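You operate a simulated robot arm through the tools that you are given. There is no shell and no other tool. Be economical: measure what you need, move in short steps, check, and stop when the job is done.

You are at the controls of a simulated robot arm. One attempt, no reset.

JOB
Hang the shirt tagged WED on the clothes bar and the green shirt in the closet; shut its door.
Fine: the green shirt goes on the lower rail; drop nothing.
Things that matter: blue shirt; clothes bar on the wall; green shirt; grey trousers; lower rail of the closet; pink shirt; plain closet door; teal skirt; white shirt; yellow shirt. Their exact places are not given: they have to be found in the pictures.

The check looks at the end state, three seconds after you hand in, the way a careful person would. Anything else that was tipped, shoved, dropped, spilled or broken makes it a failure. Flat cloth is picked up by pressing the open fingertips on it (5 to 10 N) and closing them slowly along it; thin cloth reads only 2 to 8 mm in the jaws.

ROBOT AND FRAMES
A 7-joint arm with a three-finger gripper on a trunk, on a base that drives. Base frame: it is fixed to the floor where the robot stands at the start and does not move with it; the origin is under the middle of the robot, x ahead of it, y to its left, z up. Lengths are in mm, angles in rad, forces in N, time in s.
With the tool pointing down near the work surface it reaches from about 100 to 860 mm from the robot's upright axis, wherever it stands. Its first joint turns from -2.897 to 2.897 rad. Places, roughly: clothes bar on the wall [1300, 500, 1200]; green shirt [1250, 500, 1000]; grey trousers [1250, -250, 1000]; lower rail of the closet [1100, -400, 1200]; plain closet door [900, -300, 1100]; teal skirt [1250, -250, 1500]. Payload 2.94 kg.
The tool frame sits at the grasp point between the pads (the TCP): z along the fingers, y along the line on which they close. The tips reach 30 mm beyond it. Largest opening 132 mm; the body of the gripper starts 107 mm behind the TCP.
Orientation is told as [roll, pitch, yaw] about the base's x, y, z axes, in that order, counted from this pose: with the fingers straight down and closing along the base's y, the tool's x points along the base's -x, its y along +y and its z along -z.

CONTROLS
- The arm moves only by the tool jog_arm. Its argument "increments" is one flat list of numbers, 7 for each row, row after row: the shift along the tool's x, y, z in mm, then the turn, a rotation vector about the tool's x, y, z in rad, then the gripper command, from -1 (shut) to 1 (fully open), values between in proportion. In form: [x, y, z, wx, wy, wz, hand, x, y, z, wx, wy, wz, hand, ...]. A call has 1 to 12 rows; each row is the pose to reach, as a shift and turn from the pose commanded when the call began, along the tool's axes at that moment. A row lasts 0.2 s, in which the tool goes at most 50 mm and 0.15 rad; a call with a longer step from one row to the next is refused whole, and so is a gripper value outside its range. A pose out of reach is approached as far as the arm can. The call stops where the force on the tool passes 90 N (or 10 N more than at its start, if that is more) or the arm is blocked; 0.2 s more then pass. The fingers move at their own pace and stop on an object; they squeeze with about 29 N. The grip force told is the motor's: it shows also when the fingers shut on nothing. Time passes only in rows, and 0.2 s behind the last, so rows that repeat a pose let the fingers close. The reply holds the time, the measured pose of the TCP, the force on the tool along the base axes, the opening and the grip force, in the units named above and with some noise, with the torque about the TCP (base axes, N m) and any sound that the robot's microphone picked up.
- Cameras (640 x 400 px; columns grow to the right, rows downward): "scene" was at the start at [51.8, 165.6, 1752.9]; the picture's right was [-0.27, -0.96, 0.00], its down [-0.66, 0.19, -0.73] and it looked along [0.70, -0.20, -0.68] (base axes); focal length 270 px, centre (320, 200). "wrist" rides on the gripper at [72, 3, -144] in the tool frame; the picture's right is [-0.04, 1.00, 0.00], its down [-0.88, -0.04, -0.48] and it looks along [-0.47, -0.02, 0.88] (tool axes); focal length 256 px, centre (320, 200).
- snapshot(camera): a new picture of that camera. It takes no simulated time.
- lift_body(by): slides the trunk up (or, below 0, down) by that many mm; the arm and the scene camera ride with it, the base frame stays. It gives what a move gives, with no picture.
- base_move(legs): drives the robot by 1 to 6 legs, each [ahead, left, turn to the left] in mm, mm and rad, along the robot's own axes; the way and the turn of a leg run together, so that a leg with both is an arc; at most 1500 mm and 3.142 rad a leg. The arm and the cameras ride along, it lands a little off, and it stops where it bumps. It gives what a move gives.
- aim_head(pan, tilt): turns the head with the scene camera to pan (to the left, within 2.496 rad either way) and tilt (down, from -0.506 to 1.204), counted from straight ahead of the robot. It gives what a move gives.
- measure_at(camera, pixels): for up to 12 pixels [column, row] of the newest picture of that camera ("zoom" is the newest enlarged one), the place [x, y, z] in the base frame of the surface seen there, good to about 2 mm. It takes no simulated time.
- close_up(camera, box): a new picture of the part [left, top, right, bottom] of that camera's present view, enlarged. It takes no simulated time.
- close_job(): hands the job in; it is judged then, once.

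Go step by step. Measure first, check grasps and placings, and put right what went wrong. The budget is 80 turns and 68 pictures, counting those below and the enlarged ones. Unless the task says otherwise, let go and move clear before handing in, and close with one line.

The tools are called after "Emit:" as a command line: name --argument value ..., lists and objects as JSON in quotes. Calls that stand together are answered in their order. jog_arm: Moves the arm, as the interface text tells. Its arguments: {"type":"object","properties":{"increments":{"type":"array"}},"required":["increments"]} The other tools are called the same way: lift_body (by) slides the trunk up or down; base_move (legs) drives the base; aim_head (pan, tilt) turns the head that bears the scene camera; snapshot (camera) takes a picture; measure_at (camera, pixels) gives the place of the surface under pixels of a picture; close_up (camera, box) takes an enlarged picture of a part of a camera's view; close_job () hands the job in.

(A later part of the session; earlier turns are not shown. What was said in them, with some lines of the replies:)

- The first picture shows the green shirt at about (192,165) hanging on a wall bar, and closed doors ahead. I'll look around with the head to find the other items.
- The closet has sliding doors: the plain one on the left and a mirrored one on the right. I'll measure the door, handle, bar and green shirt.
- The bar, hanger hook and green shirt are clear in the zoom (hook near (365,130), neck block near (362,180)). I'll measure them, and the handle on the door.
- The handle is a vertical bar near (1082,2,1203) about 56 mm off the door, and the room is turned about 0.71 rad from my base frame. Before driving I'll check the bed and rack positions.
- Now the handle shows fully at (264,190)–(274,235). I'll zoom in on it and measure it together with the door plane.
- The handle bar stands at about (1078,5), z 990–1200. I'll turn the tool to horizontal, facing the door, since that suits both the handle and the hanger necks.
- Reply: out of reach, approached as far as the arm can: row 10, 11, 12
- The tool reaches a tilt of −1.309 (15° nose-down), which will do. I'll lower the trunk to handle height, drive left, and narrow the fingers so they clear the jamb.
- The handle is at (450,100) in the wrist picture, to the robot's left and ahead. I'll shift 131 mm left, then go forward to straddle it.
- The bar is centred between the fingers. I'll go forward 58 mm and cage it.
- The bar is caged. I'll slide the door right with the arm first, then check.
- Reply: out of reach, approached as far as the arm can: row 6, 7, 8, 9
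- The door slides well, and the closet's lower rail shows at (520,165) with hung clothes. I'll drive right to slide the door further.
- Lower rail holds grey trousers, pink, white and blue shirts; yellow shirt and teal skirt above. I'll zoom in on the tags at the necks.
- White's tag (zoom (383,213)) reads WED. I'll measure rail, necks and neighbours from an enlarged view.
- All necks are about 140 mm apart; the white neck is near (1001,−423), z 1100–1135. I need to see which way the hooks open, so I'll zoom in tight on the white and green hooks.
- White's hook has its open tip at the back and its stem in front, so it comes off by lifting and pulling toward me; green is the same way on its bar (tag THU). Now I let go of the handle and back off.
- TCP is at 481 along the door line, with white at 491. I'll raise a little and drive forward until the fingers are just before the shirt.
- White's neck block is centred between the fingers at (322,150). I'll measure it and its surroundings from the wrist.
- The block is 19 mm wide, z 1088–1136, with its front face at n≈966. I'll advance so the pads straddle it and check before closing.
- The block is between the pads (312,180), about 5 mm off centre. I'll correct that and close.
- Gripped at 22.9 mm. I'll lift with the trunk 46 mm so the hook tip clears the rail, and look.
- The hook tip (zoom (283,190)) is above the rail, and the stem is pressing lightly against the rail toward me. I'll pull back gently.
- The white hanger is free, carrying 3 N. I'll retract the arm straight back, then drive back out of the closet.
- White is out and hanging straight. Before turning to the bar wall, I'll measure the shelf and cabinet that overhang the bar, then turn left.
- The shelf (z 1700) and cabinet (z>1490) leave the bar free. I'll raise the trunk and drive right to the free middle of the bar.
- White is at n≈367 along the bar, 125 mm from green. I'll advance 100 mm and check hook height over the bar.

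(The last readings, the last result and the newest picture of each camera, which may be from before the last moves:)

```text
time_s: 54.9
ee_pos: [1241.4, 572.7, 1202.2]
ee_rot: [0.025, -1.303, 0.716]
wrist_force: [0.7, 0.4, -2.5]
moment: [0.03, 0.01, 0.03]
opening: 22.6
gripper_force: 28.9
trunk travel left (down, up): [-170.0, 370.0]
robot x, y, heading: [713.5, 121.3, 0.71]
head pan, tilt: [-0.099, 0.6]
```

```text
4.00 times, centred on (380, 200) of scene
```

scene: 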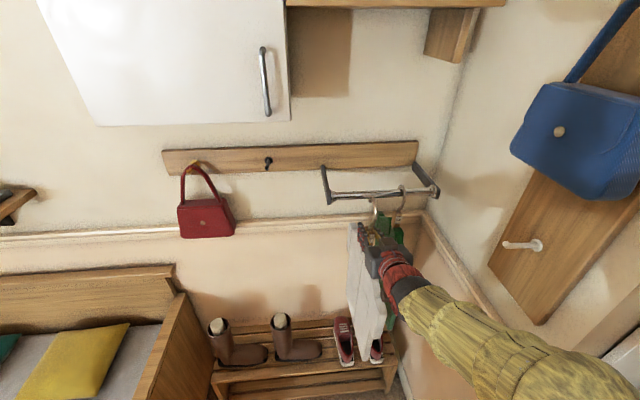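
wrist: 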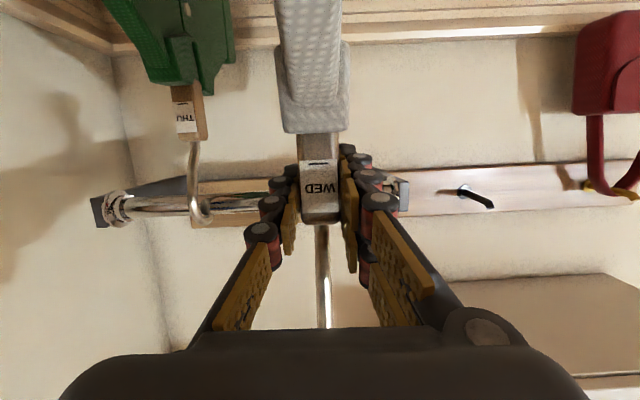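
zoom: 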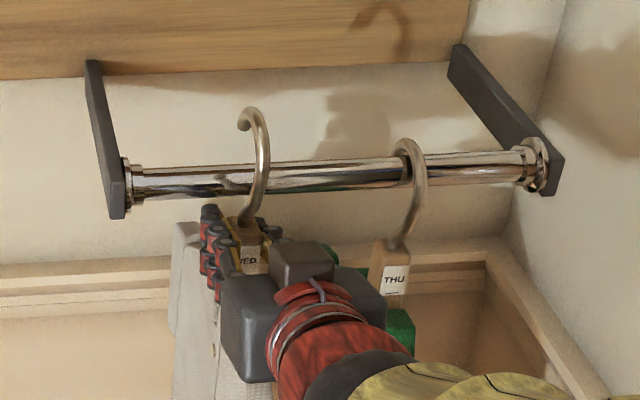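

The hook tip (zoom (245,122)) shows above the bar; I'll measure the tip and both hooks to set the final offsets.

Emit:
measure_at --camera "zoom" --pixels '[[243, 124], [254, 112], [265, 160], [250, 208], [200, 180], [200, 170], [350, 165], [408, 143], [420, 175], [400, 235], [396, 255], [320, 172]]'

```text
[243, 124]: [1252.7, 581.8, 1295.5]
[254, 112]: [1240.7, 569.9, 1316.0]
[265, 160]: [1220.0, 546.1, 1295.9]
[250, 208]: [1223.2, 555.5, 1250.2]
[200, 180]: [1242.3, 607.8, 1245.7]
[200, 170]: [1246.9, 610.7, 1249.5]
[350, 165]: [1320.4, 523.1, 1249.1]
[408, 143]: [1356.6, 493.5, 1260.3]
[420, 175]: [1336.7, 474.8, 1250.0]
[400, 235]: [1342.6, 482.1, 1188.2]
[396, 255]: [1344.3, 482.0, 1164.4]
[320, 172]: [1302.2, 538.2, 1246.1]
```

Tip bottom (z≈1290) clears the bar top (1254). I'll advance 33 mm, then lower in steps.

Emit:
jog_arm --increments '[-4.4, 0, 16, 0, 0, 0, -1, -8.7, 0, 31.8, 0, 0, 0, -1, 1, 0, 34.4, 0, 0, 0, -1, 10.6, 0, 37, 0, 0, 0, -1, 20, 0, 39.7, 0, 0, 0, -1, 20, 0, 39.7, 0, 0, 0, -1]'

Emit:
close_up --camera "scene" --box '[310, 150, 450, 250]'

```text
time_s: 56.3
ee_pos: [1263.9, 595.0, 1174.5]
ee_rot: [0.024, -1.305, 0.716]
wrist_force: [-0.7, -0.1, -3.1]
moment: [-0.03, 0.04, -0.02]
opening: 23.0
gripper_force: 28.7
trunk travel left (down, up): [-170.0, 370.0]
robot x, y, heading: [715.6, 119.9, 0.708]
head pan, tilt: [-0.099, 0.6]
```

```text
4.00 times, centred on (380, 200) of scene
```

zoom: 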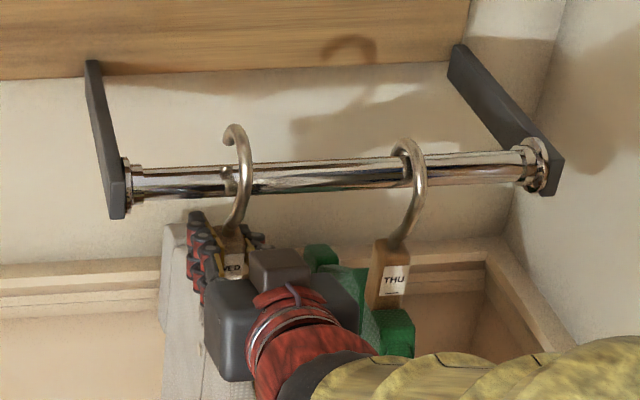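

The hook tip is now behind the bar with no contact force. I'll move 7 mm more forward and lower until the bar carries it.

Emit:
jog_arm --increments '[3, 0, 8, 0, 0, 0, -1, 11, 0, 10.2, 0, 0, 0, -1, 17, 0, 12, 0, 0, 0, -1, 23.2, 0, 13.6, 0, 0, 0, -1, 23.2, 0, 13.6, 0, 0, 0, -1]'

Emit:
close_up --camera "scene" --box '[310, 150, 450, 250]'

```text
time_s: 57.5
ee_pos: [1268.8, 600.3, 1149.8]
ee_rot: [0.024, -1.309, 0.716]
wrist_force: [4.2, 2.7, 10.0]
moment: [-0.31, 0.43, 0.01]
opening: 22.9
gripper_force: 28.8
trunk travel left (down, up): [-170.0, 370.0]
robot x, y, heading: [716.1, 123.4, 0.709]
head pan, tilt: [-0.099, 0.6]
```

```text
4.00 times, centred on (380, 200) of scene
```

zoom: 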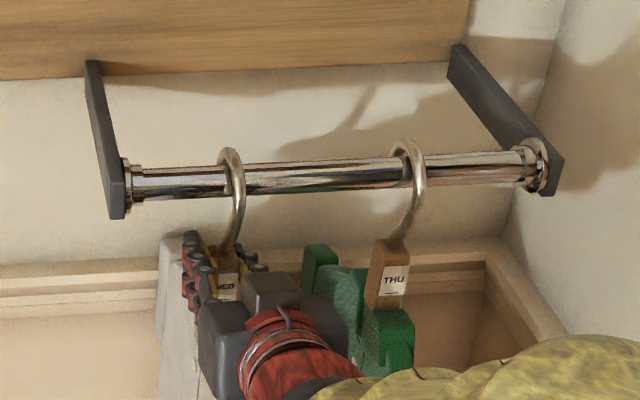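

The bar now carries it (force +10 N up). I'll ease up 2 mm, open the fingers and back straight off.

Emit:
jog_arm --increments '[-2, 0, -0.5, 0, 0, 0, -1, -2, 0, -0.5, 0, 0, 0, -0.6, -2, 0, -0.5, 0, 0, 0, -0.2, -2, 0, -0.5, 0, 0, 0, -0.1, -2, 0, -0.5, 0, 0, 0, -0.1]'

Emit:
jog_arm --increments '[6, 0, -23, 0, 0, 0, -0.1, 13, 0, -48, 0, 0, 0, -0.1, 24, 0, -90, 0, 0, 0, -0.1, 36, 0, -132, 0, 0, 0, -0.1, 46, 0, -170, 0, 0, 0, -0.1, 46, 0, -170, 0, 0, 0, -0.1]'

Emit:
snapshot --camera "scene"

Emit:
snapshot --camera "wrist"

```text
time_s: 58.7
ee_pos: [1268.0, 598.9, 1148.7]
ee_rot: [0.025, -1.303, 0.718]
wrist_force: [-0.1, -0.1, -0.9]
moment: [-0.03, 0.01, 0.0]
opening: 59.4
gripper_force: 0.2
trunk travel left (down, up): [-170.0, 370.0]
robot x, y, heading: [716.0, 122.7, 0.714]
head pan, tilt: [-0.099, 0.6]
```

```text
time_s: 60.1
ee_pos: [1140.0, 483.3, 1152.9]
ee_rot: [0.027, -1.304, 0.717]
wrist_force: [-0.8, -0.4, -0.7]
moment: [0.0, 0.0, -0.03]
opening: 59.3
gripper_force: 0.1
trunk travel left (down, up): [-170.0, 370.0]
robot x, y, heading: [713.6, 125.0, 0.711]
head pan, tilt: [-0.099, 0.6]
```

```text
29 pictures are left
```

scene: 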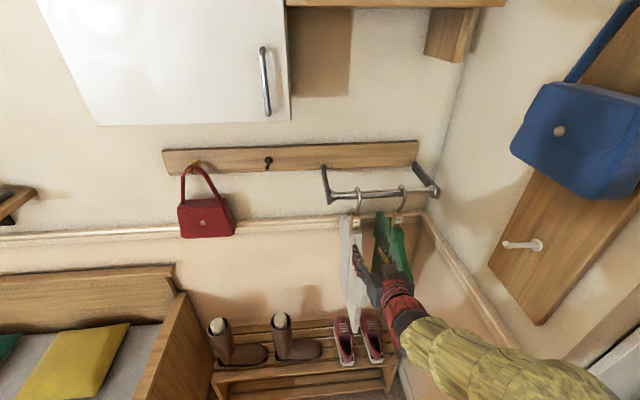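

```text
28 pictures are left
```

wrist: 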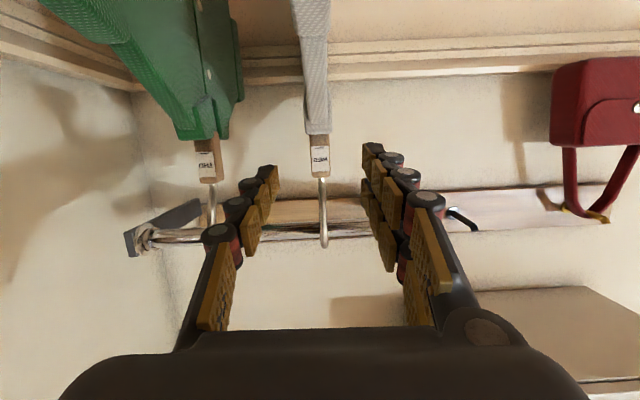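

White hangs freely on the bar. Next is green: I'll measure its neck at (207,160) in the wrist view, and move the arm right in front of it.

Emit:
measure_at --camera "wrist" --pixels '[[200, 160], [216, 160], [207, 150], [207, 177], [207, 143], [212, 210], [318, 160], [327, 160]]'

Emit:
jog_arm --increments '[0, -40, 0, 0, 0, 0, -0.1, 0, -80, 0, 0, 0, 0, -0.1, 0, -122, 0, 0, 0, 0, -0.1, 0, -122, 0, 0, 0, 0, -0.1]'

Emit:
snapshot --camera "wrist"

```text
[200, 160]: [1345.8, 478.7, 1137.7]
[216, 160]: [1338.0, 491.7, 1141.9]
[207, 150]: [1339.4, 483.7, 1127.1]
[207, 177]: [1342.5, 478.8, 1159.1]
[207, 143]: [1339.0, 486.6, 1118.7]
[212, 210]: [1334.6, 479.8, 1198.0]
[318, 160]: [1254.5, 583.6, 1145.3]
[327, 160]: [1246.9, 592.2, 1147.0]
```

```text
time_s: 61.1
ee_pos: [1221.9, 392.8, 1151.3]
ee_rot: [0.026, -1.303, 0.715]
wrist_force: [-0.2, -0.6, 0.3]
moment: [0.0, -0.01, 0.01]
opening: 59.5
gripper_force: 0.0
trunk travel left (down, up): [-170.0, 370.0]
robot x, y, heading: [714.7, 122.0, 0.714]
head pan, tilt: [-0.099, 0.6]
```

```text
27 pictures are left
```

wrist: 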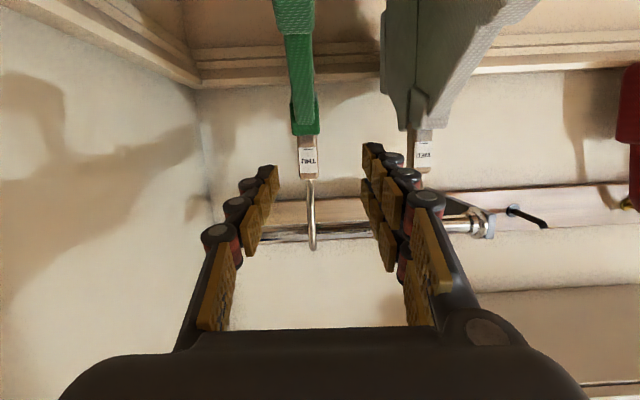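

Green's neck is at (307,155), nearly centred. I'll advance 163 mm with a 9 mm shift right, then close on it.

Emit:
jog_arm --increments '[-10, -5, 40, 0, 0, 0, -0.1, -20, -9, 80, 0, 0, 0, -0.1, -30, -9, 115, 0, 0, 0, -0.1, -37, -9, 142, 0, 0, 0, -0.1, -37.5, -9, 159, 0, 0, 0, -0.1, -37.5, -9, 159, 0, 0, 0, -0.1]'

Emit:
snapshot --camera "wrist"

```text
time_s: 62.5
ee_pos: [1347.8, 494.5, 1144.5]
ee_rot: [0.024, -1.304, 0.716]
wrist_force: [1.0, 0.6, -0.2]
moment: [-0.02, 0.0, 0.03]
opening: 59.6
gripper_force: 0.0
trunk travel left (down, up): [-170.0, 370.0]
robot x, y, heading: [714.9, 126.2, 0.707]
head pan, tilt: [-0.099, 0.6]
```

```text
26 pictures are left
```

wrist: 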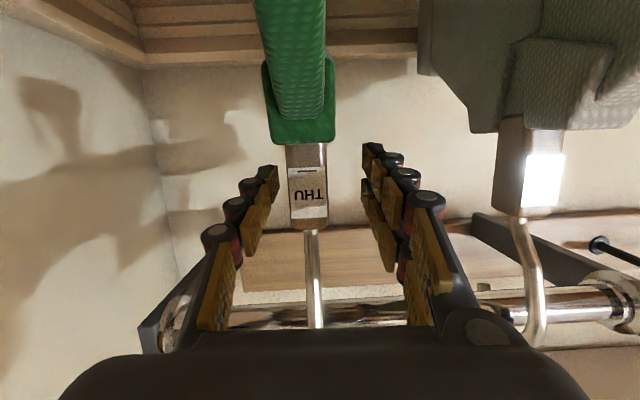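

The block sits between the pads, slightly to the image left. I'll shift 6 mm and close.

Emit:
jog_arm --increments '[0, -6, 0, 0, 0, 0, -0.1, 0, -6, 0, 0, 0, 0, -0.4, 0, -6, 0, 0, 0, 0, -0.6, 0, -6, 0, 0, 0, 0, -0.8, 0, -6, 0, 0, 0, 0, -1, 0, -6, 0, 0, 0, 0, -1, 0, -6, 0, 0, 0, 0, -1]'

Emit:
lift_body --by 50

Emit:
close_up --camera "scene" --box '[310, 150, 450, 250]'

```text
time_s: 64.1
ee_pos: [1351.4, 490.2, 1143.3]
ee_rot: [0.023, -1.304, 0.718]
wrist_force: [0.4, 0.0, 1.0]
moment: [0.0, 0.05, 0.0]
opening: 22.9
gripper_force: 29.3
trunk travel left (down, up): [-170.0, 370.0]
robot x, y, heading: [720.0, 124.8, 0.709]
head pan, tilt: [-0.099, 0.6]
```

```text
time_s: 65.0
ee_pos: [1352.2, 489.0, 1190.6]
ee_rot: [0.027, -1.301, 0.714]
wrist_force: [-5.2, -3.9, -8.9]
moment: [0.19, -0.24, -0.01]
opening: 23.0
gripper_force: 29.1
trunk travel left (down, up): [-220.0, 320.0]
robot x, y, heading: [713.3, 124.4, 0.712]
head pan, tilt: [-0.099, 0.6]
```

```text
4.00 times, centred on (380, 200) of scene
```

zoom: 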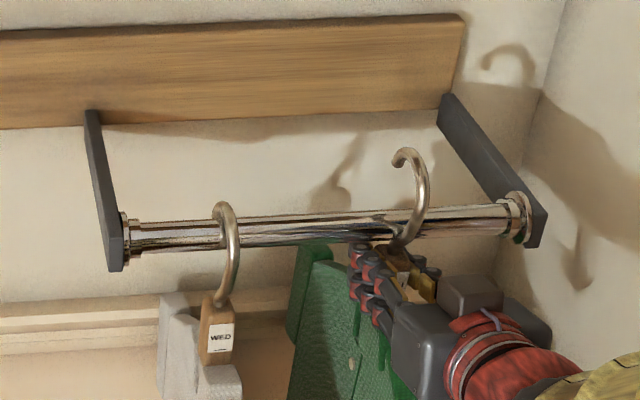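

Green's hook tip is clear above the bar. I'll pull back with the arm, then drive the base back.

Emit:
jog_arm --increments '[2.6, 0, -9.6, 0, 0, 0, -1, 5.2, 0, -19.3, 0, 0, 0, -1, 13, 0, -48, 0, 0, 0, -1, 23, 0, -85, 0, 0, 0, -1, 32, 0, -120, 0, 0, 0, -1, 39, 0, -145, 0, 0, 0, -1, 39, 0, -145, 0, 0, 0, -1]'

Emit:
base_move --legs '[[-330, 0, 0]]'

Emit:
snapshot --camera "scene"

```text
time_s: 66.7
ee_pos: [1239.4, 389.3, 1194.6]
ee_rot: [0.024, -1.303, 0.717]
wrist_force: [1.1, -0.2, -3.0]
moment: [-0.05, 0.01, 0.03]
opening: 22.7
gripper_force: 29.0
trunk travel left (down, up): [-220.0, 320.0]
robot x, y, heading: [716.6, 123.9, 0.712]
head pan, tilt: [-0.099, 0.6]
```

```text
time_s: 68.8
ee_pos: [994.3, 174.0, 1192.8]
ee_rot: [0.024, -1.304, 0.709]
wrist_force: [0.8, 0.0, -2.0]
moment: [-0.05, 0.06, 0.01]
opening: 22.9
gripper_force: 28.4
trunk travel left (down, up): [-220.0, 320.0]
robot x, y, heading: [470.0, -89.7, 0.706]
head pan, tilt: [-0.099, 0.6]
```

```text
24 pictures are left
```

scene: 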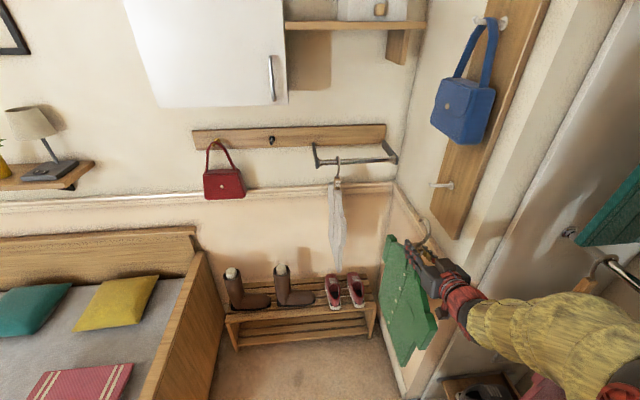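

Green is held and white hangs on the bar. I'll centre the arm, drive back along the wall and turn to face the closet, lowering to insertion height.

Emit:
jog_arm --increments '[0, 40, 0, 0, 0, 0, -1, 0, 80, 0, 0, 0, 0, -1, 0, 130, 0, 0, 0, 0, -1, 0, 130, 0, 0, 0, 0, -1]'

Emit:
base_move --legs '[[0, 475, 0], [188, 0, 0], [0, 0, -1.575]]'

Emit:
lift_body --by -36

Emit:
aim_head --pan 0.4 --tilt 0.45

Emit:
snapshot --camera "scene"

```text
time_s: 69.8
ee_pos: [907.0, 269.8, 1191.9]
ee_rot: [0.022, -1.304, 0.71]
wrist_force: [-0.6, 0.2, -2.6]
moment: [-0.02, -0.01, -0.04]
opening: 22.7
gripper_force: 28.7
trunk travel left (down, up): [-220.0, 320.0]
robot x, y, heading: [465.8, -90.8, 0.703]
head pan, tilt: [-0.099, 0.6]
```

```text
time_s: 77.6
ee_pos: [651.9, -69.7, 1191.2]
ee_rot: [0.026, -1.305, -0.897]
wrist_force: [1.1, 0.7, -2.8]
moment: [0.01, 0.04, 0.0]
opening: 23.0
gripper_force: 29.1
trunk travel left (down, up): [-220.0, 320.0]
robot x, y, heading: [305.6, 385.3, -0.902]
head pan, tilt: [-0.099, 0.6]
```

```text
time_s: 78.4
ee_pos: [652.5, -68.1, 1156.5]
ee_rot: [0.025, -1.304, -0.897]
wrist_force: [-0.8, 0.2, -2.0]
moment: [0.05, 0.05, 0.01]
opening: 22.8
gripper_force: 29.3
trunk travel left (down, up): [-184.0, 356.0]
robot x, y, heading: [314.0, 383.6, -0.905]
head pan, tilt: [-0.099, 0.6]
```

```text
time_s: 79.3
ee_pos: [651.7, -67.7, 1156.7]
ee_rot: [0.024, -1.304, -0.896]
wrist_force: [0.2, -0.5, -1.9]
moment: [0.03, 0.05, -0.01]
opening: 22.7
gripper_force: 29.0
trunk travel left (down, up): [-184.0, 356.0]
robot x, y, heading: [308.0, 382.7, -0.904]
head pan, tilt: [0.4, 0.45]
```

```text
23 pictures are left
```

scene: 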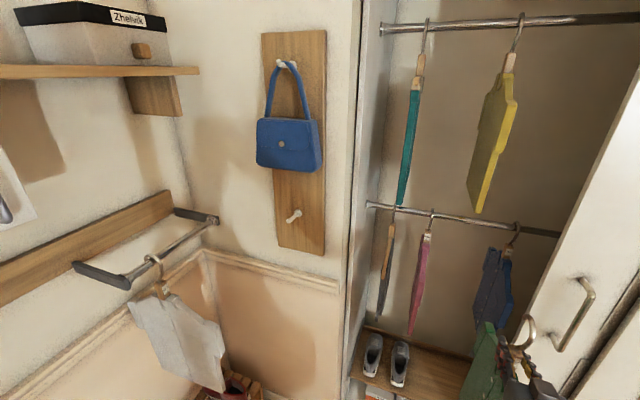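

Heading is 0.035 off after the turn, so I'll correct it, line up with the vacated slot (s≈491), and check before going in.

Emit:
base_move --legs '[[0, 15, 0.035], [300, 0, 0]]'

Emit:
snapshot --camera "wrist"

```text
time_s: 81.8
ee_pos: [867.6, -278.6, 1156.0]
ee_rot: [0.025, -1.303, -0.868]
wrist_force: [-0.3, -1.1, -3.3]
moment: [0.0, 0.04, 0.02]
opening: 22.9
gripper_force: 29.4
trunk travel left (down, up): [-184.0, 356.0]
robot x, y, heading: [513.8, 163.0, -0.879]
head pan, tilt: [0.4, 0.45]
```

```text
22 pictures are left
```

wrist: 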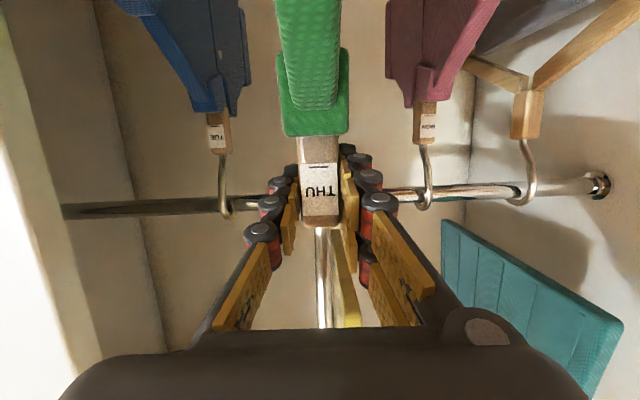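

Lined up between TUE and MON (TCP s≈483, n≈773). I'll drive the last 105 mm and check hook height against the rail.

Emit:
base_move --legs '[[105, 0, 0]]'

Emit:
close_up --camera "scene" --box '[400, 180, 640, 330]'

```text
time_s: 82.9
ee_pos: [935.1, -358.7, 1155.0]
ee_rot: [0.025, -1.302, -0.871]
wrist_force: [0.7, 0.2, -1.9]
moment: [0.03, 0.01, -0.04]
opening: 22.6
gripper_force: 29.0
trunk travel left (down, up): [-184.0, 356.0]
robot x, y, heading: [578.1, 87.6, -0.877]
head pan, tilt: [0.4, 0.45]
```

```text
2.67 times, centred on (520, 255) of scene
```

zoom: 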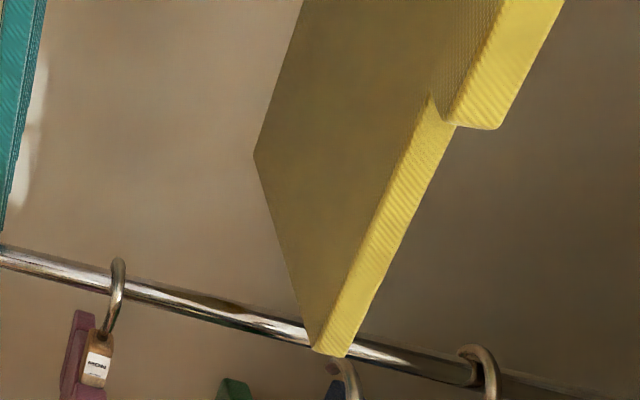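

The yellow shirt hides the hook, but by measured offsets its tip (z≈1249) clears the rail top (≈1220) and its top (≈1272) clears yellow. I'll advance 92 mm and check.

Emit:
jog_arm --increments '[-6, 0, 22, 0, 0, 0, -1, -12, 0, 44, 0, 0, 0, -1, -18, 0, 66, 0, 0, 0, -1, -24.4, 0, 88.7, 0, 0, 0, -1, -24.4, 0, 88.7, 0, 0, 0, -1]'

Emit:
snapshot --camera "wrist"

Emit:
aim_head --pan 0.1 --tilt 0.7

Emit:
snapshot --camera "scene"

```text
time_s: 84.1
ee_pos: [995.7, -429.3, 1157.5]
ee_rot: [0.023, -1.302, -0.87]
wrist_force: [-0.7, 0.1, -2.6]
moment: [0.04, 0.01, 0.01]
opening: 23.1
gripper_force: 28.7
trunk travel left (down, up): [-184.0, 356.0]
robot x, y, heading: [581.1, 86.0, -0.874]
head pan, tilt: [0.4, 0.45]
```

```text
20 pictures are left
```

wrist: 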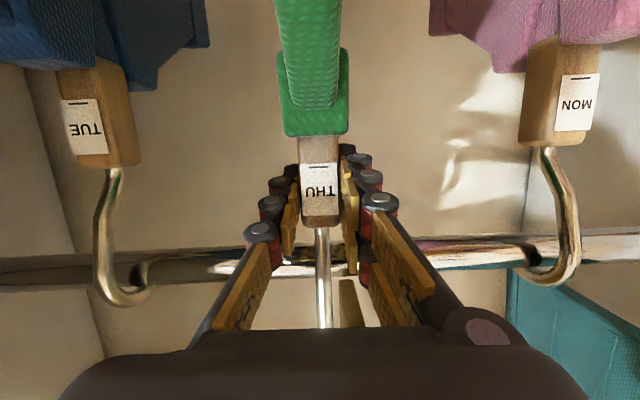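

```text
time_s: 84.9
ee_pos: [994.0, -428.7, 1156.0]
ee_rot: [0.023, -1.302, -0.873]
wrist_force: [-0.5, 0.0, -2.1]
moment: [-0.01, 0.02, 0.04]
opening: 22.7
gripper_force: 28.9
trunk travel left (down, up): [-184.0, 356.0]
robot x, y, heading: [581.1, 87.6, -0.881]
head pan, tilt: [0.099, 0.7]
```

```text
19 pictures are left
```

scene: 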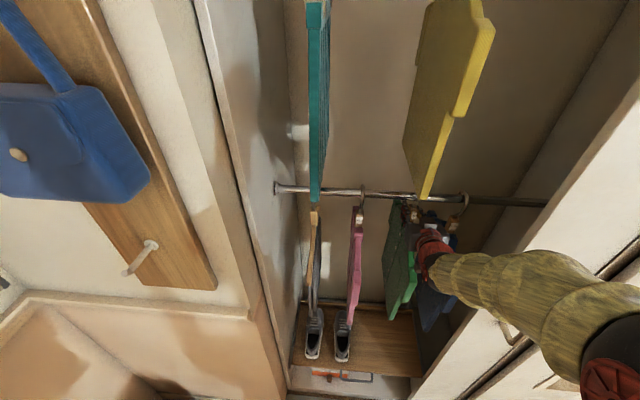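

No contact, TCP at n≈970. I'll lower 25 mm so the tip goes behind the rail, and watch forces.

Emit:
jog_arm --increments '[8, 0, 2.2, 0, 0, 0, -1, 16, 0, 4.4, 0, 0, 0, -1, 24.1, 0, 6.6, 0, 0, 0, -1, 24.1, 0, 6.6, 0, 0, 0, -1]'

Emit:
close_up --camera "scene" --box '[370, 160, 490, 235]'

```text
time_s: 85.9
ee_pos: [995.2, -426.3, 1131.3]
ee_rot: [0.024, -1.301, -0.868]
wrist_force: [0.5, -0.7, -1.9]
moment: [0.02, 0.05, -0.01]
opening: 22.8
gripper_force: 28.6
trunk travel left (down, up): [-184.0, 356.0]
robot x, y, heading: [579.2, 84.7, -0.878]
head pan, tilt: [0.099, 0.7]
```

```text
5.33 times, centred on (430, 198) of scene
```

zoom: 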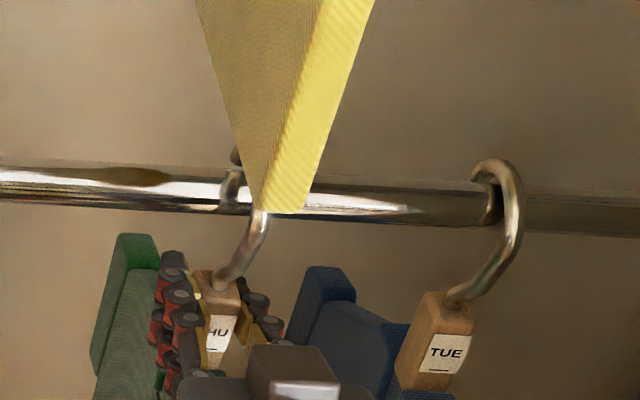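

The tip (235,155) is behind the rail. I'll move 6 mm forward and lower until the rail takes the load.

Emit:
jog_arm --increments '[3, 0, 7, 0, 0, 0, -1, 10, 0, 9, 0, 0, 0, -1, 16, 0, 10.5, 0, 0, 0, -1, 20.5, 0, 11.8, 0, 0, 0, -1, 20.5, 0, 11.8, 0, 0, 0, -1]'

Emit:
close_up --camera "scene" --box '[370, 160, 490, 235]'

```text
time_s: 87.1
ee_pos: [998.3, -431.2, 1110.0]
ee_rot: [0.026, -1.306, -0.87]
wrist_force: [2.8, -3.9, 15.5]
moment: [0.13, 0.18, 0.05]
opening: 23.2
gripper_force: 28.9
trunk travel left (down, up): [-184.0, 356.0]
robot x, y, heading: [579.6, 85.8, -0.878]
head pan, tilt: [0.099, 0.7]
```

```text
5.33 times, centred on (430, 198) of scene
```

zoom: 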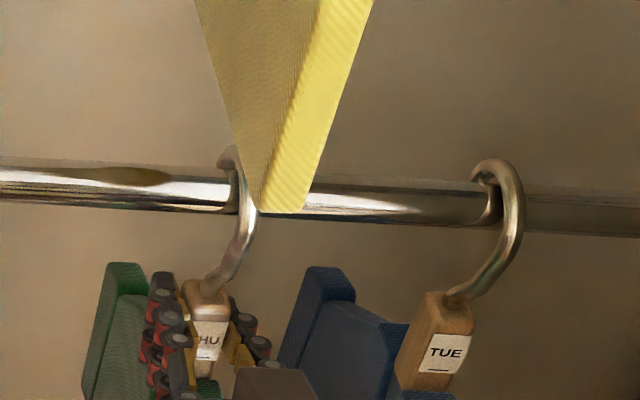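

The rail takes the load (15 N). I'll ease up, open, and back out along the fingers' path.

Emit:
jog_arm --increments '[-2, 0, -0.5, 0, 0, 0, -1, -2, 0, -0.5, 0, 0, 0, -0.6, -2, 0, -0.5, 0, 0, 0, -0.3, -2, 0, -0.5, 0, 0, 0, -0.1, -2, 0, -0.5, 0, 0, 0, -0.1]'

Emit:
jog_arm --increments '[6, 0, -23, 0, 0, 0, -0.1, 13, 0, -48, 0, 0, 0, -0.1, 20, 0, -75, 0, 0, 0, -0.1, 25, 0, -95, 0, 0, 0, -0.1, 25, 0, -95, 0, 0, 0, -0.1]'

Emit:
snapshot --camera "wrist"

```text
time_s: 88.3
ee_pos: [998.7, -433.1, 1110.3]
ee_rot: [0.023, -1.302, -0.87]
wrist_force: [-0.1, 0.2, 0.6]
moment: [0.06, 0.0, -0.05]
opening: 59.3
gripper_force: 0.0
trunk travel left (down, up): [-184.0, 356.0]
robot x, y, heading: [583.9, 86.1, -0.879]
head pan, tilt: [0.099, 0.7]
```

```text
time_s: 89.5
ee_pos: [934.0, -358.7, 1110.1]
ee_rot: [0.025, -1.304, -0.87]
wrist_force: [0.6, 0.1, 0.4]
moment: [0.0, 0.01, -0.03]
opening: 59.4
gripper_force: 0.0
trunk travel left (down, up): [-184.0, 356.0]
robot x, y, heading: [580.0, 88.9, -0.877]
head pan, tilt: [0.099, 0.7]
```

```text
16 pictures are left
```

wrist: 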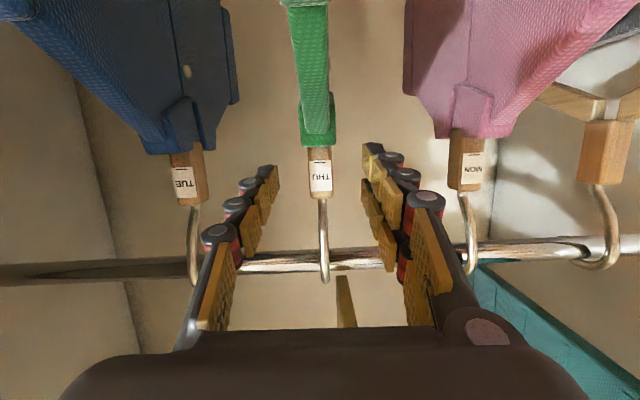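

Green hangs on the lower rail between TUE and MON. I'll back out and drive to the handle.

Emit:
base_move --legs '[[-310, 0, 0.006], [0, -228, 0]]'

Emit:
snapshot --camera "wrist"

```text
time_s: 93.0
ee_pos: [558.4, -265.9, 1111.1]
ee_rot: [0.026, -1.305, -0.859]
wrist_force: [-0.7, 0.0, 1.1]
moment: [0.01, 0.0, -0.01]
opening: 59.7
gripper_force: 0.1
trunk travel left (down, up): [-184.0, 356.0]
robot x, y, heading: [198.6, 174.4, -0.863]
head pan, tilt: [0.099, 0.7]
```

```text
15 pictures are left
```

wrist: 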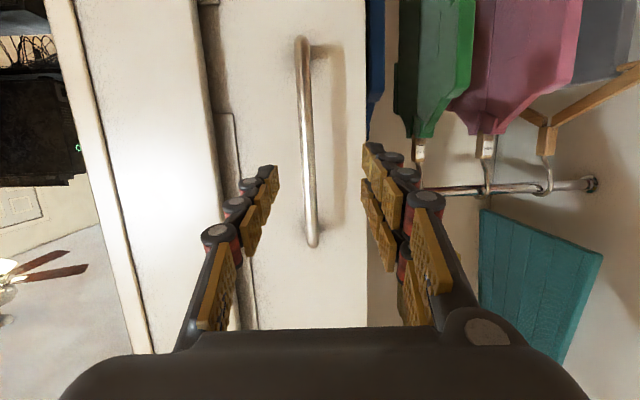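

The handle is between the fingers at (308,150). I'll measure it.

Emit:
measure_at --camera "wrist" --pixels '[[305, 120], [309, 180], [298, 60], [340, 150], [366, 100]]'

```text
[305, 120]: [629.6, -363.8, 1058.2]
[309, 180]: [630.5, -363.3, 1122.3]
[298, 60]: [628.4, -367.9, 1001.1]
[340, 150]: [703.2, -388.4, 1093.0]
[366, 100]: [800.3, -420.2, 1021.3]
```

Emit:
jog_arm --increments '[-8, -9, 30, 0, 0, 0, -0.1, -17, -9, 62, 0, 0, 0, -0.1, -25, -9, 92, 0, 0, 0, -0.1, -33.5, -9, 121, 0, 0, 0, -0.1, -33.5, -9, 121, 0, 0, 0, -0.5, -33.5, -9, 121, 0, 0, 0, -0.6, -33.5, -9, 121, 0, 0, 0, -0.6]'

Emit:
snapshot --camera "wrist"

```text
time_s: 94.6
ee_pos: [635.7, -364.5, 1111.8]
ee_rot: [0.025, -1.301, -0.859]
wrist_force: [-0.3, -0.6, -0.2]
moment: [0.0, 0.04, 0.02]
opening: 26.4
gripper_force: 0.0
trunk travel left (down, up): [-184.0, 356.0]
robot x, y, heading: [200.2, 176.6, -0.864]
head pan, tilt: [0.099, 0.7]
```

```text
14 pictures are left
```

wrist: 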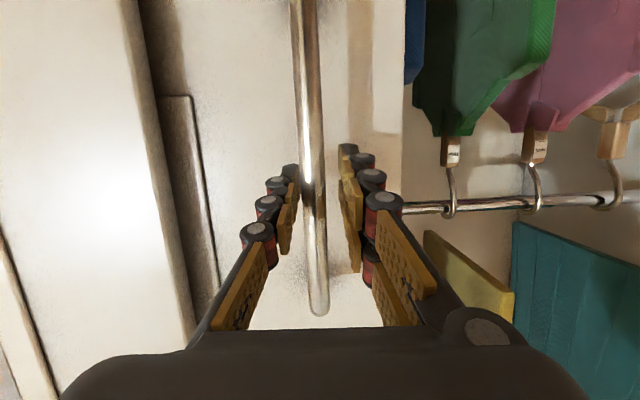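

Handle caged. I'll drive left to pull the door most of the way shut.

Emit:
base_move --legs '[[0, 200, 0], [0, 200, 0]]'

Emit:
snapshot --camera "wrist"

```text
time_s: 97.4
ee_pos: [941.3, -103.6, 1111.6]
ee_rot: [0.025, -1.303, -0.858]
wrist_force: [-0.2, 0.4, -0.6]
moment: [0.0, 0.04, -0.03]
opening: 26.5
gripper_force: 0.1
trunk travel left (down, up): [-184.0, 356.0]
robot x, y, heading: [507.0, 437.8, -0.866]
head pan, tilt: [0.099, 0.7]
```

```text
13 pictures are left
```

wrist: 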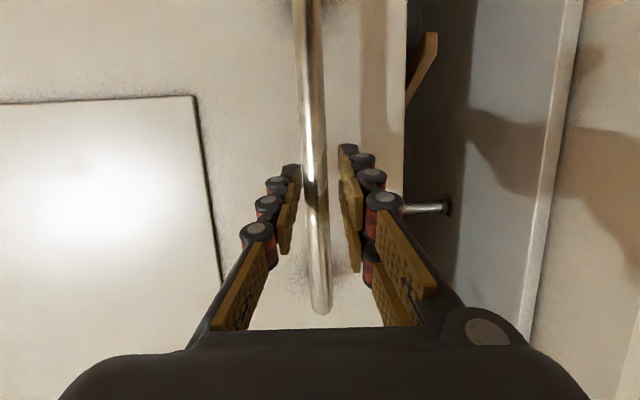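

The door is following. About 180 mm remain; I'll finish with the arm, slowing at the end.

Emit:
jog_arm --increments '[0, 20, 0, 0, 0, 0, -0.6, 0, 42, 0, 0, 0, 0, -0.6, 0, 64, 0, 0, 0, 0, -0.6, 0, 86, 0, 0, 0, 0, -0.6, 0, 108, 0, 0, 0, 0, -0.6, 0, 128, 0, 0, 0, 0, -0.6, 0, 146, 0, 0, 0, 0, -0.6, 0, 160, 0, 0, 0, 0, -0.6, 0, 168, 0, 0, 0, 0, -0.6, 0, 174, 0, 0, 0, 0, -0.6, 0, 174, 0, 0, 0, 0, -0.6]'

Emit:
snapshot --camera "wrist"

```text
time_s: 99.8
ee_pos: [1072.7, 15.9, 1111.4]
ee_rot: [0.024, -1.303, -0.857]
wrist_force: [-0.8, 1.2, 0.1]
moment: [-0.03, 0.0, 0.01]
opening: 26.7
gripper_force: 0.0
trunk travel left (down, up): [-184.0, 356.0]
robot x, y, heading: [505.2, 435.7, -0.865]
head pan, tilt: [0.099, 0.7]
```

```text
12 pictures are left
```

wrist: 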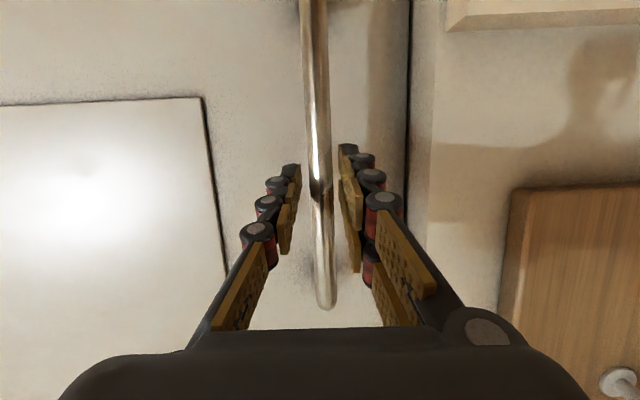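

The door edge meets the jamb at (410,100). I'll push a few more millimetres to feel the end stop.

Emit:
jog_arm --increments '[0, 4, 0, 0, 0, 0, -0.6, 0, 8, 0, 0, 0, 0, -0.6, 0, 11, 0, 0, 0, 0, -0.6, 0, 11, 0, 0, 0, 0, -0.6]'

```text
time_s: 100.8
ee_pos: [1078.6, 19.5, 1112.1]
ee_rot: [0.027, -1.302, -0.862]
wrist_force: [-3.6, -2.5, -0.5]
moment: [-0.05, 0.03, -0.04]
opening: 29.1
gripper_force: 2.6
trunk travel left (down, up): [-184.0, 356.0]
robot x, y, heading: [507.0, 431.0, -0.863]
head pan, tilt: [0.099, 0.7]
```

The stop is felt, so the door is fully shut. I'll centre, open, back off, then check everything.

Emit:
jog_arm --increments '[0, -7, 0, 0, 0, 0, -0.6, 0, -7, 0, 0, 0, 0, -0.1, 0, -7, 0, 0, 0, 0, -0.1, 0, -7, 0, 0, 0, 0, -0.1, 8, -7, -29, 0, 0, 0, -0.1, 16, -7, -58, 0, 0, 0, -0.1, 26, -7, -96, 0, 0, 0, -0.1, 26, -7, -96, 0, 0, 0, -0.1]'

Emit:
base_move --legs '[[-200, 0, 0], [0, -250, 0]]'

Emit:
aim_head --pan 0.6 --tilt 0.5

Emit:
snapshot --camera "scene"

```text
time_s: 102.6
ee_pos: [1004.6, 90.2, 1110.9]
ee_rot: [0.023, -1.304, -0.859]
wrist_force: [-0.1, -0.1, 0.4]
moment: [-0.03, -0.03, -0.04]
opening: 59.5
gripper_force: 0.1
trunk travel left (down, up): [-184.0, 356.0]
robot x, y, heading: [507.8, 434.7, -0.866]
head pan, tilt: [0.099, 0.7]
```

```text
time_s: 103.8
ee_pos: [949.2, 156.1, 1112.6]
ee_rot: [0.028, -1.305, -0.861]
wrist_force: [-1.4, 1.1, 0.3]
moment: [-0.01, 0.0, 0.0]
opening: 59.2
gripper_force: 0.0
trunk travel left (down, up): [-184.0, 356.0]
robot x, y, heading: [450.1, 498.8, -0.866]
head pan, tilt: [0.099, 0.7]
stopped in leg 1: the robot was blocked; the commanded pose is now the measured one
```

```text
time_s: 104.7
ee_pos: [949.7, 156.6, 1111.3]
ee_rot: [0.025, -1.303, -0.859]
wrist_force: [-0.1, 0.2, 0.0]
moment: [0.0, 0.0, 0.0]
opening: 59.4
gripper_force: 0.0
trunk travel left (down, up): [-184.0, 356.0]
robot x, y, heading: [449.0, 501.2, -0.87]
head pan, tilt: [0.6, 0.499]
```

```text
11 pictures are left
```

scene: 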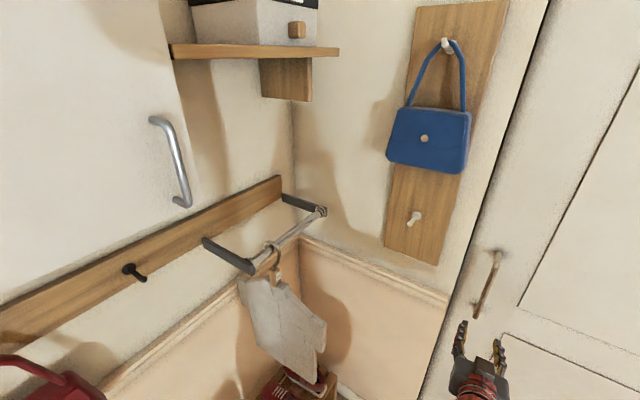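

The base touched something behind (likely the bed) after 86 mm and stopped. I'll move right away from it and look at the bed and the overall scene.

Emit:
base_move --legs '[[25, -20, 0], [0, -280, 0]]'

Emit:
aim_head --pan 0.8 --tilt 0.5

Emit:
snapshot --camera "scene"

Emit:
aim_head --pan 2.0 --tilt 0.7

Emit:
snapshot --camera "scene"

```text
time_s: 107.1
ee_pos: [735.7, -59.0, 1112.1]
ee_rot: [0.026, -1.303, -0.857]
wrist_force: [0.5, -0.4, -0.1]
moment: [0.0, 0.03, 0.0]
opening: 59.4
gripper_force: 0.1
trunk travel left (down, up): [-184.0, 356.0]
robot x, y, heading: [237.0, 284.3, -0.866]
head pan, tilt: [0.6, 0.499]
```

```text
time_s: 107.9
ee_pos: [735.6, -58.8, 1111.4]
ee_rot: [0.026, -1.305, -0.857]
wrist_force: [-0.3, 0.5, 0.7]
moment: [-0.01, 0.02, 0.01]
opening: 59.5
gripper_force: 0.0
trunk travel left (down, up): [-184.0, 356.0]
robot x, y, heading: [234.6, 281.0, -0.865]
head pan, tilt: [0.799, 0.499]
```

```text
10 pictures are left
```

scene: 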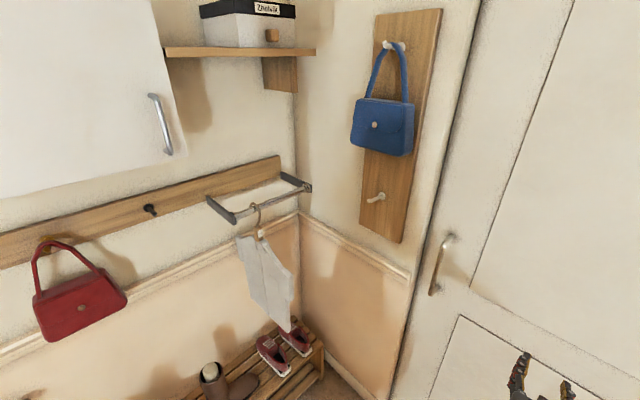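

```text
time_s: 109.3
ee_pos: [734.7, -58.2, 1111.4]
ee_rot: [0.027, -1.304, -0.857]
wrist_force: [-1.1, 0.1, 0.5]
moment: [0.02, -0.02, -0.02]
opening: 59.2
gripper_force: 0.1
trunk travel left (down, up): [-184.0, 356.0]
robot x, y, heading: [238.6, 286.8, -0.861]
head pan, tilt: [2.0, 0.7]
```

```text
9 pictures are left
```

scene: 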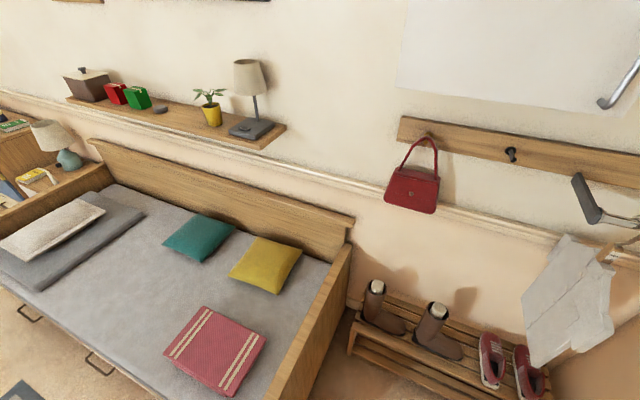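

The bed and its items are undisturbed, the door is shut, and white hangs on the bar. One last look at the white hook and the door edge.

Emit:
aim_head --pan 0.8 --tilt 0.5

Emit:
close_up --camera "scene" --box '[190, 160, 350, 260]'

Emit:
close_up --camera "scene" --box '[380, 200, 500, 400]'

```text
time_s: 110.7
ee_pos: [734.5, -58.9, 1111.7]
ee_rot: [0.026, -1.303, -0.856]
wrist_force: [0.3, -0.6, -0.2]
moment: [0.0, -0.01, 0.01]
opening: 59.4
gripper_force: 0.0
trunk travel left (down, up): [-184.0, 356.0]
robot x, y, heading: [234.7, 289.2, -0.865]
head pan, tilt: [0.799, 0.499]
```

```text
4.00 times, centred on (270, 210) of scene
```

zoom: 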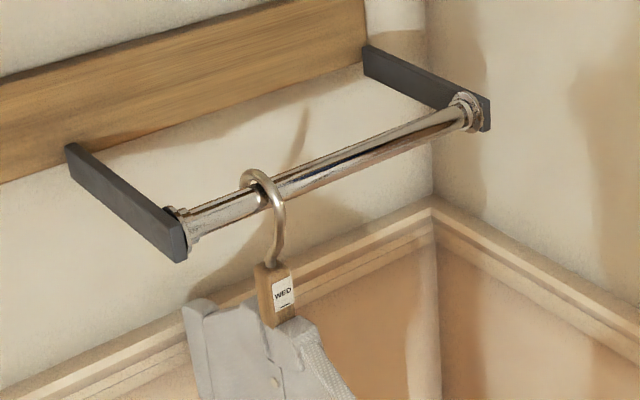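

```text
2.00 times, centred on (440, 300) of scene
```

zoom: 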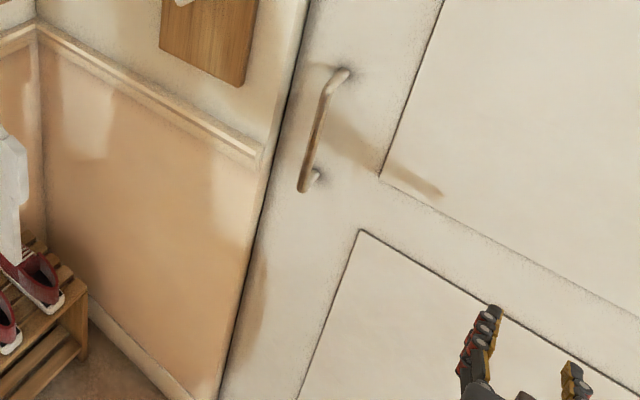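

The WED hook sits over the bar, the door meets the jamb with no gap, and the gripper is clear, so I'm handing in.

Emit:
close_job

```text
The job is handed in.
```

The white shirt (tagged WED) hangs on the wall bar, the green shirt hangs on the closet's lower rail, and the plain door is shut. Nothing was dropped, though the base bumped something behind it while backing away, probably the bed. The bed and everything on it looked undisturbed afterwards.
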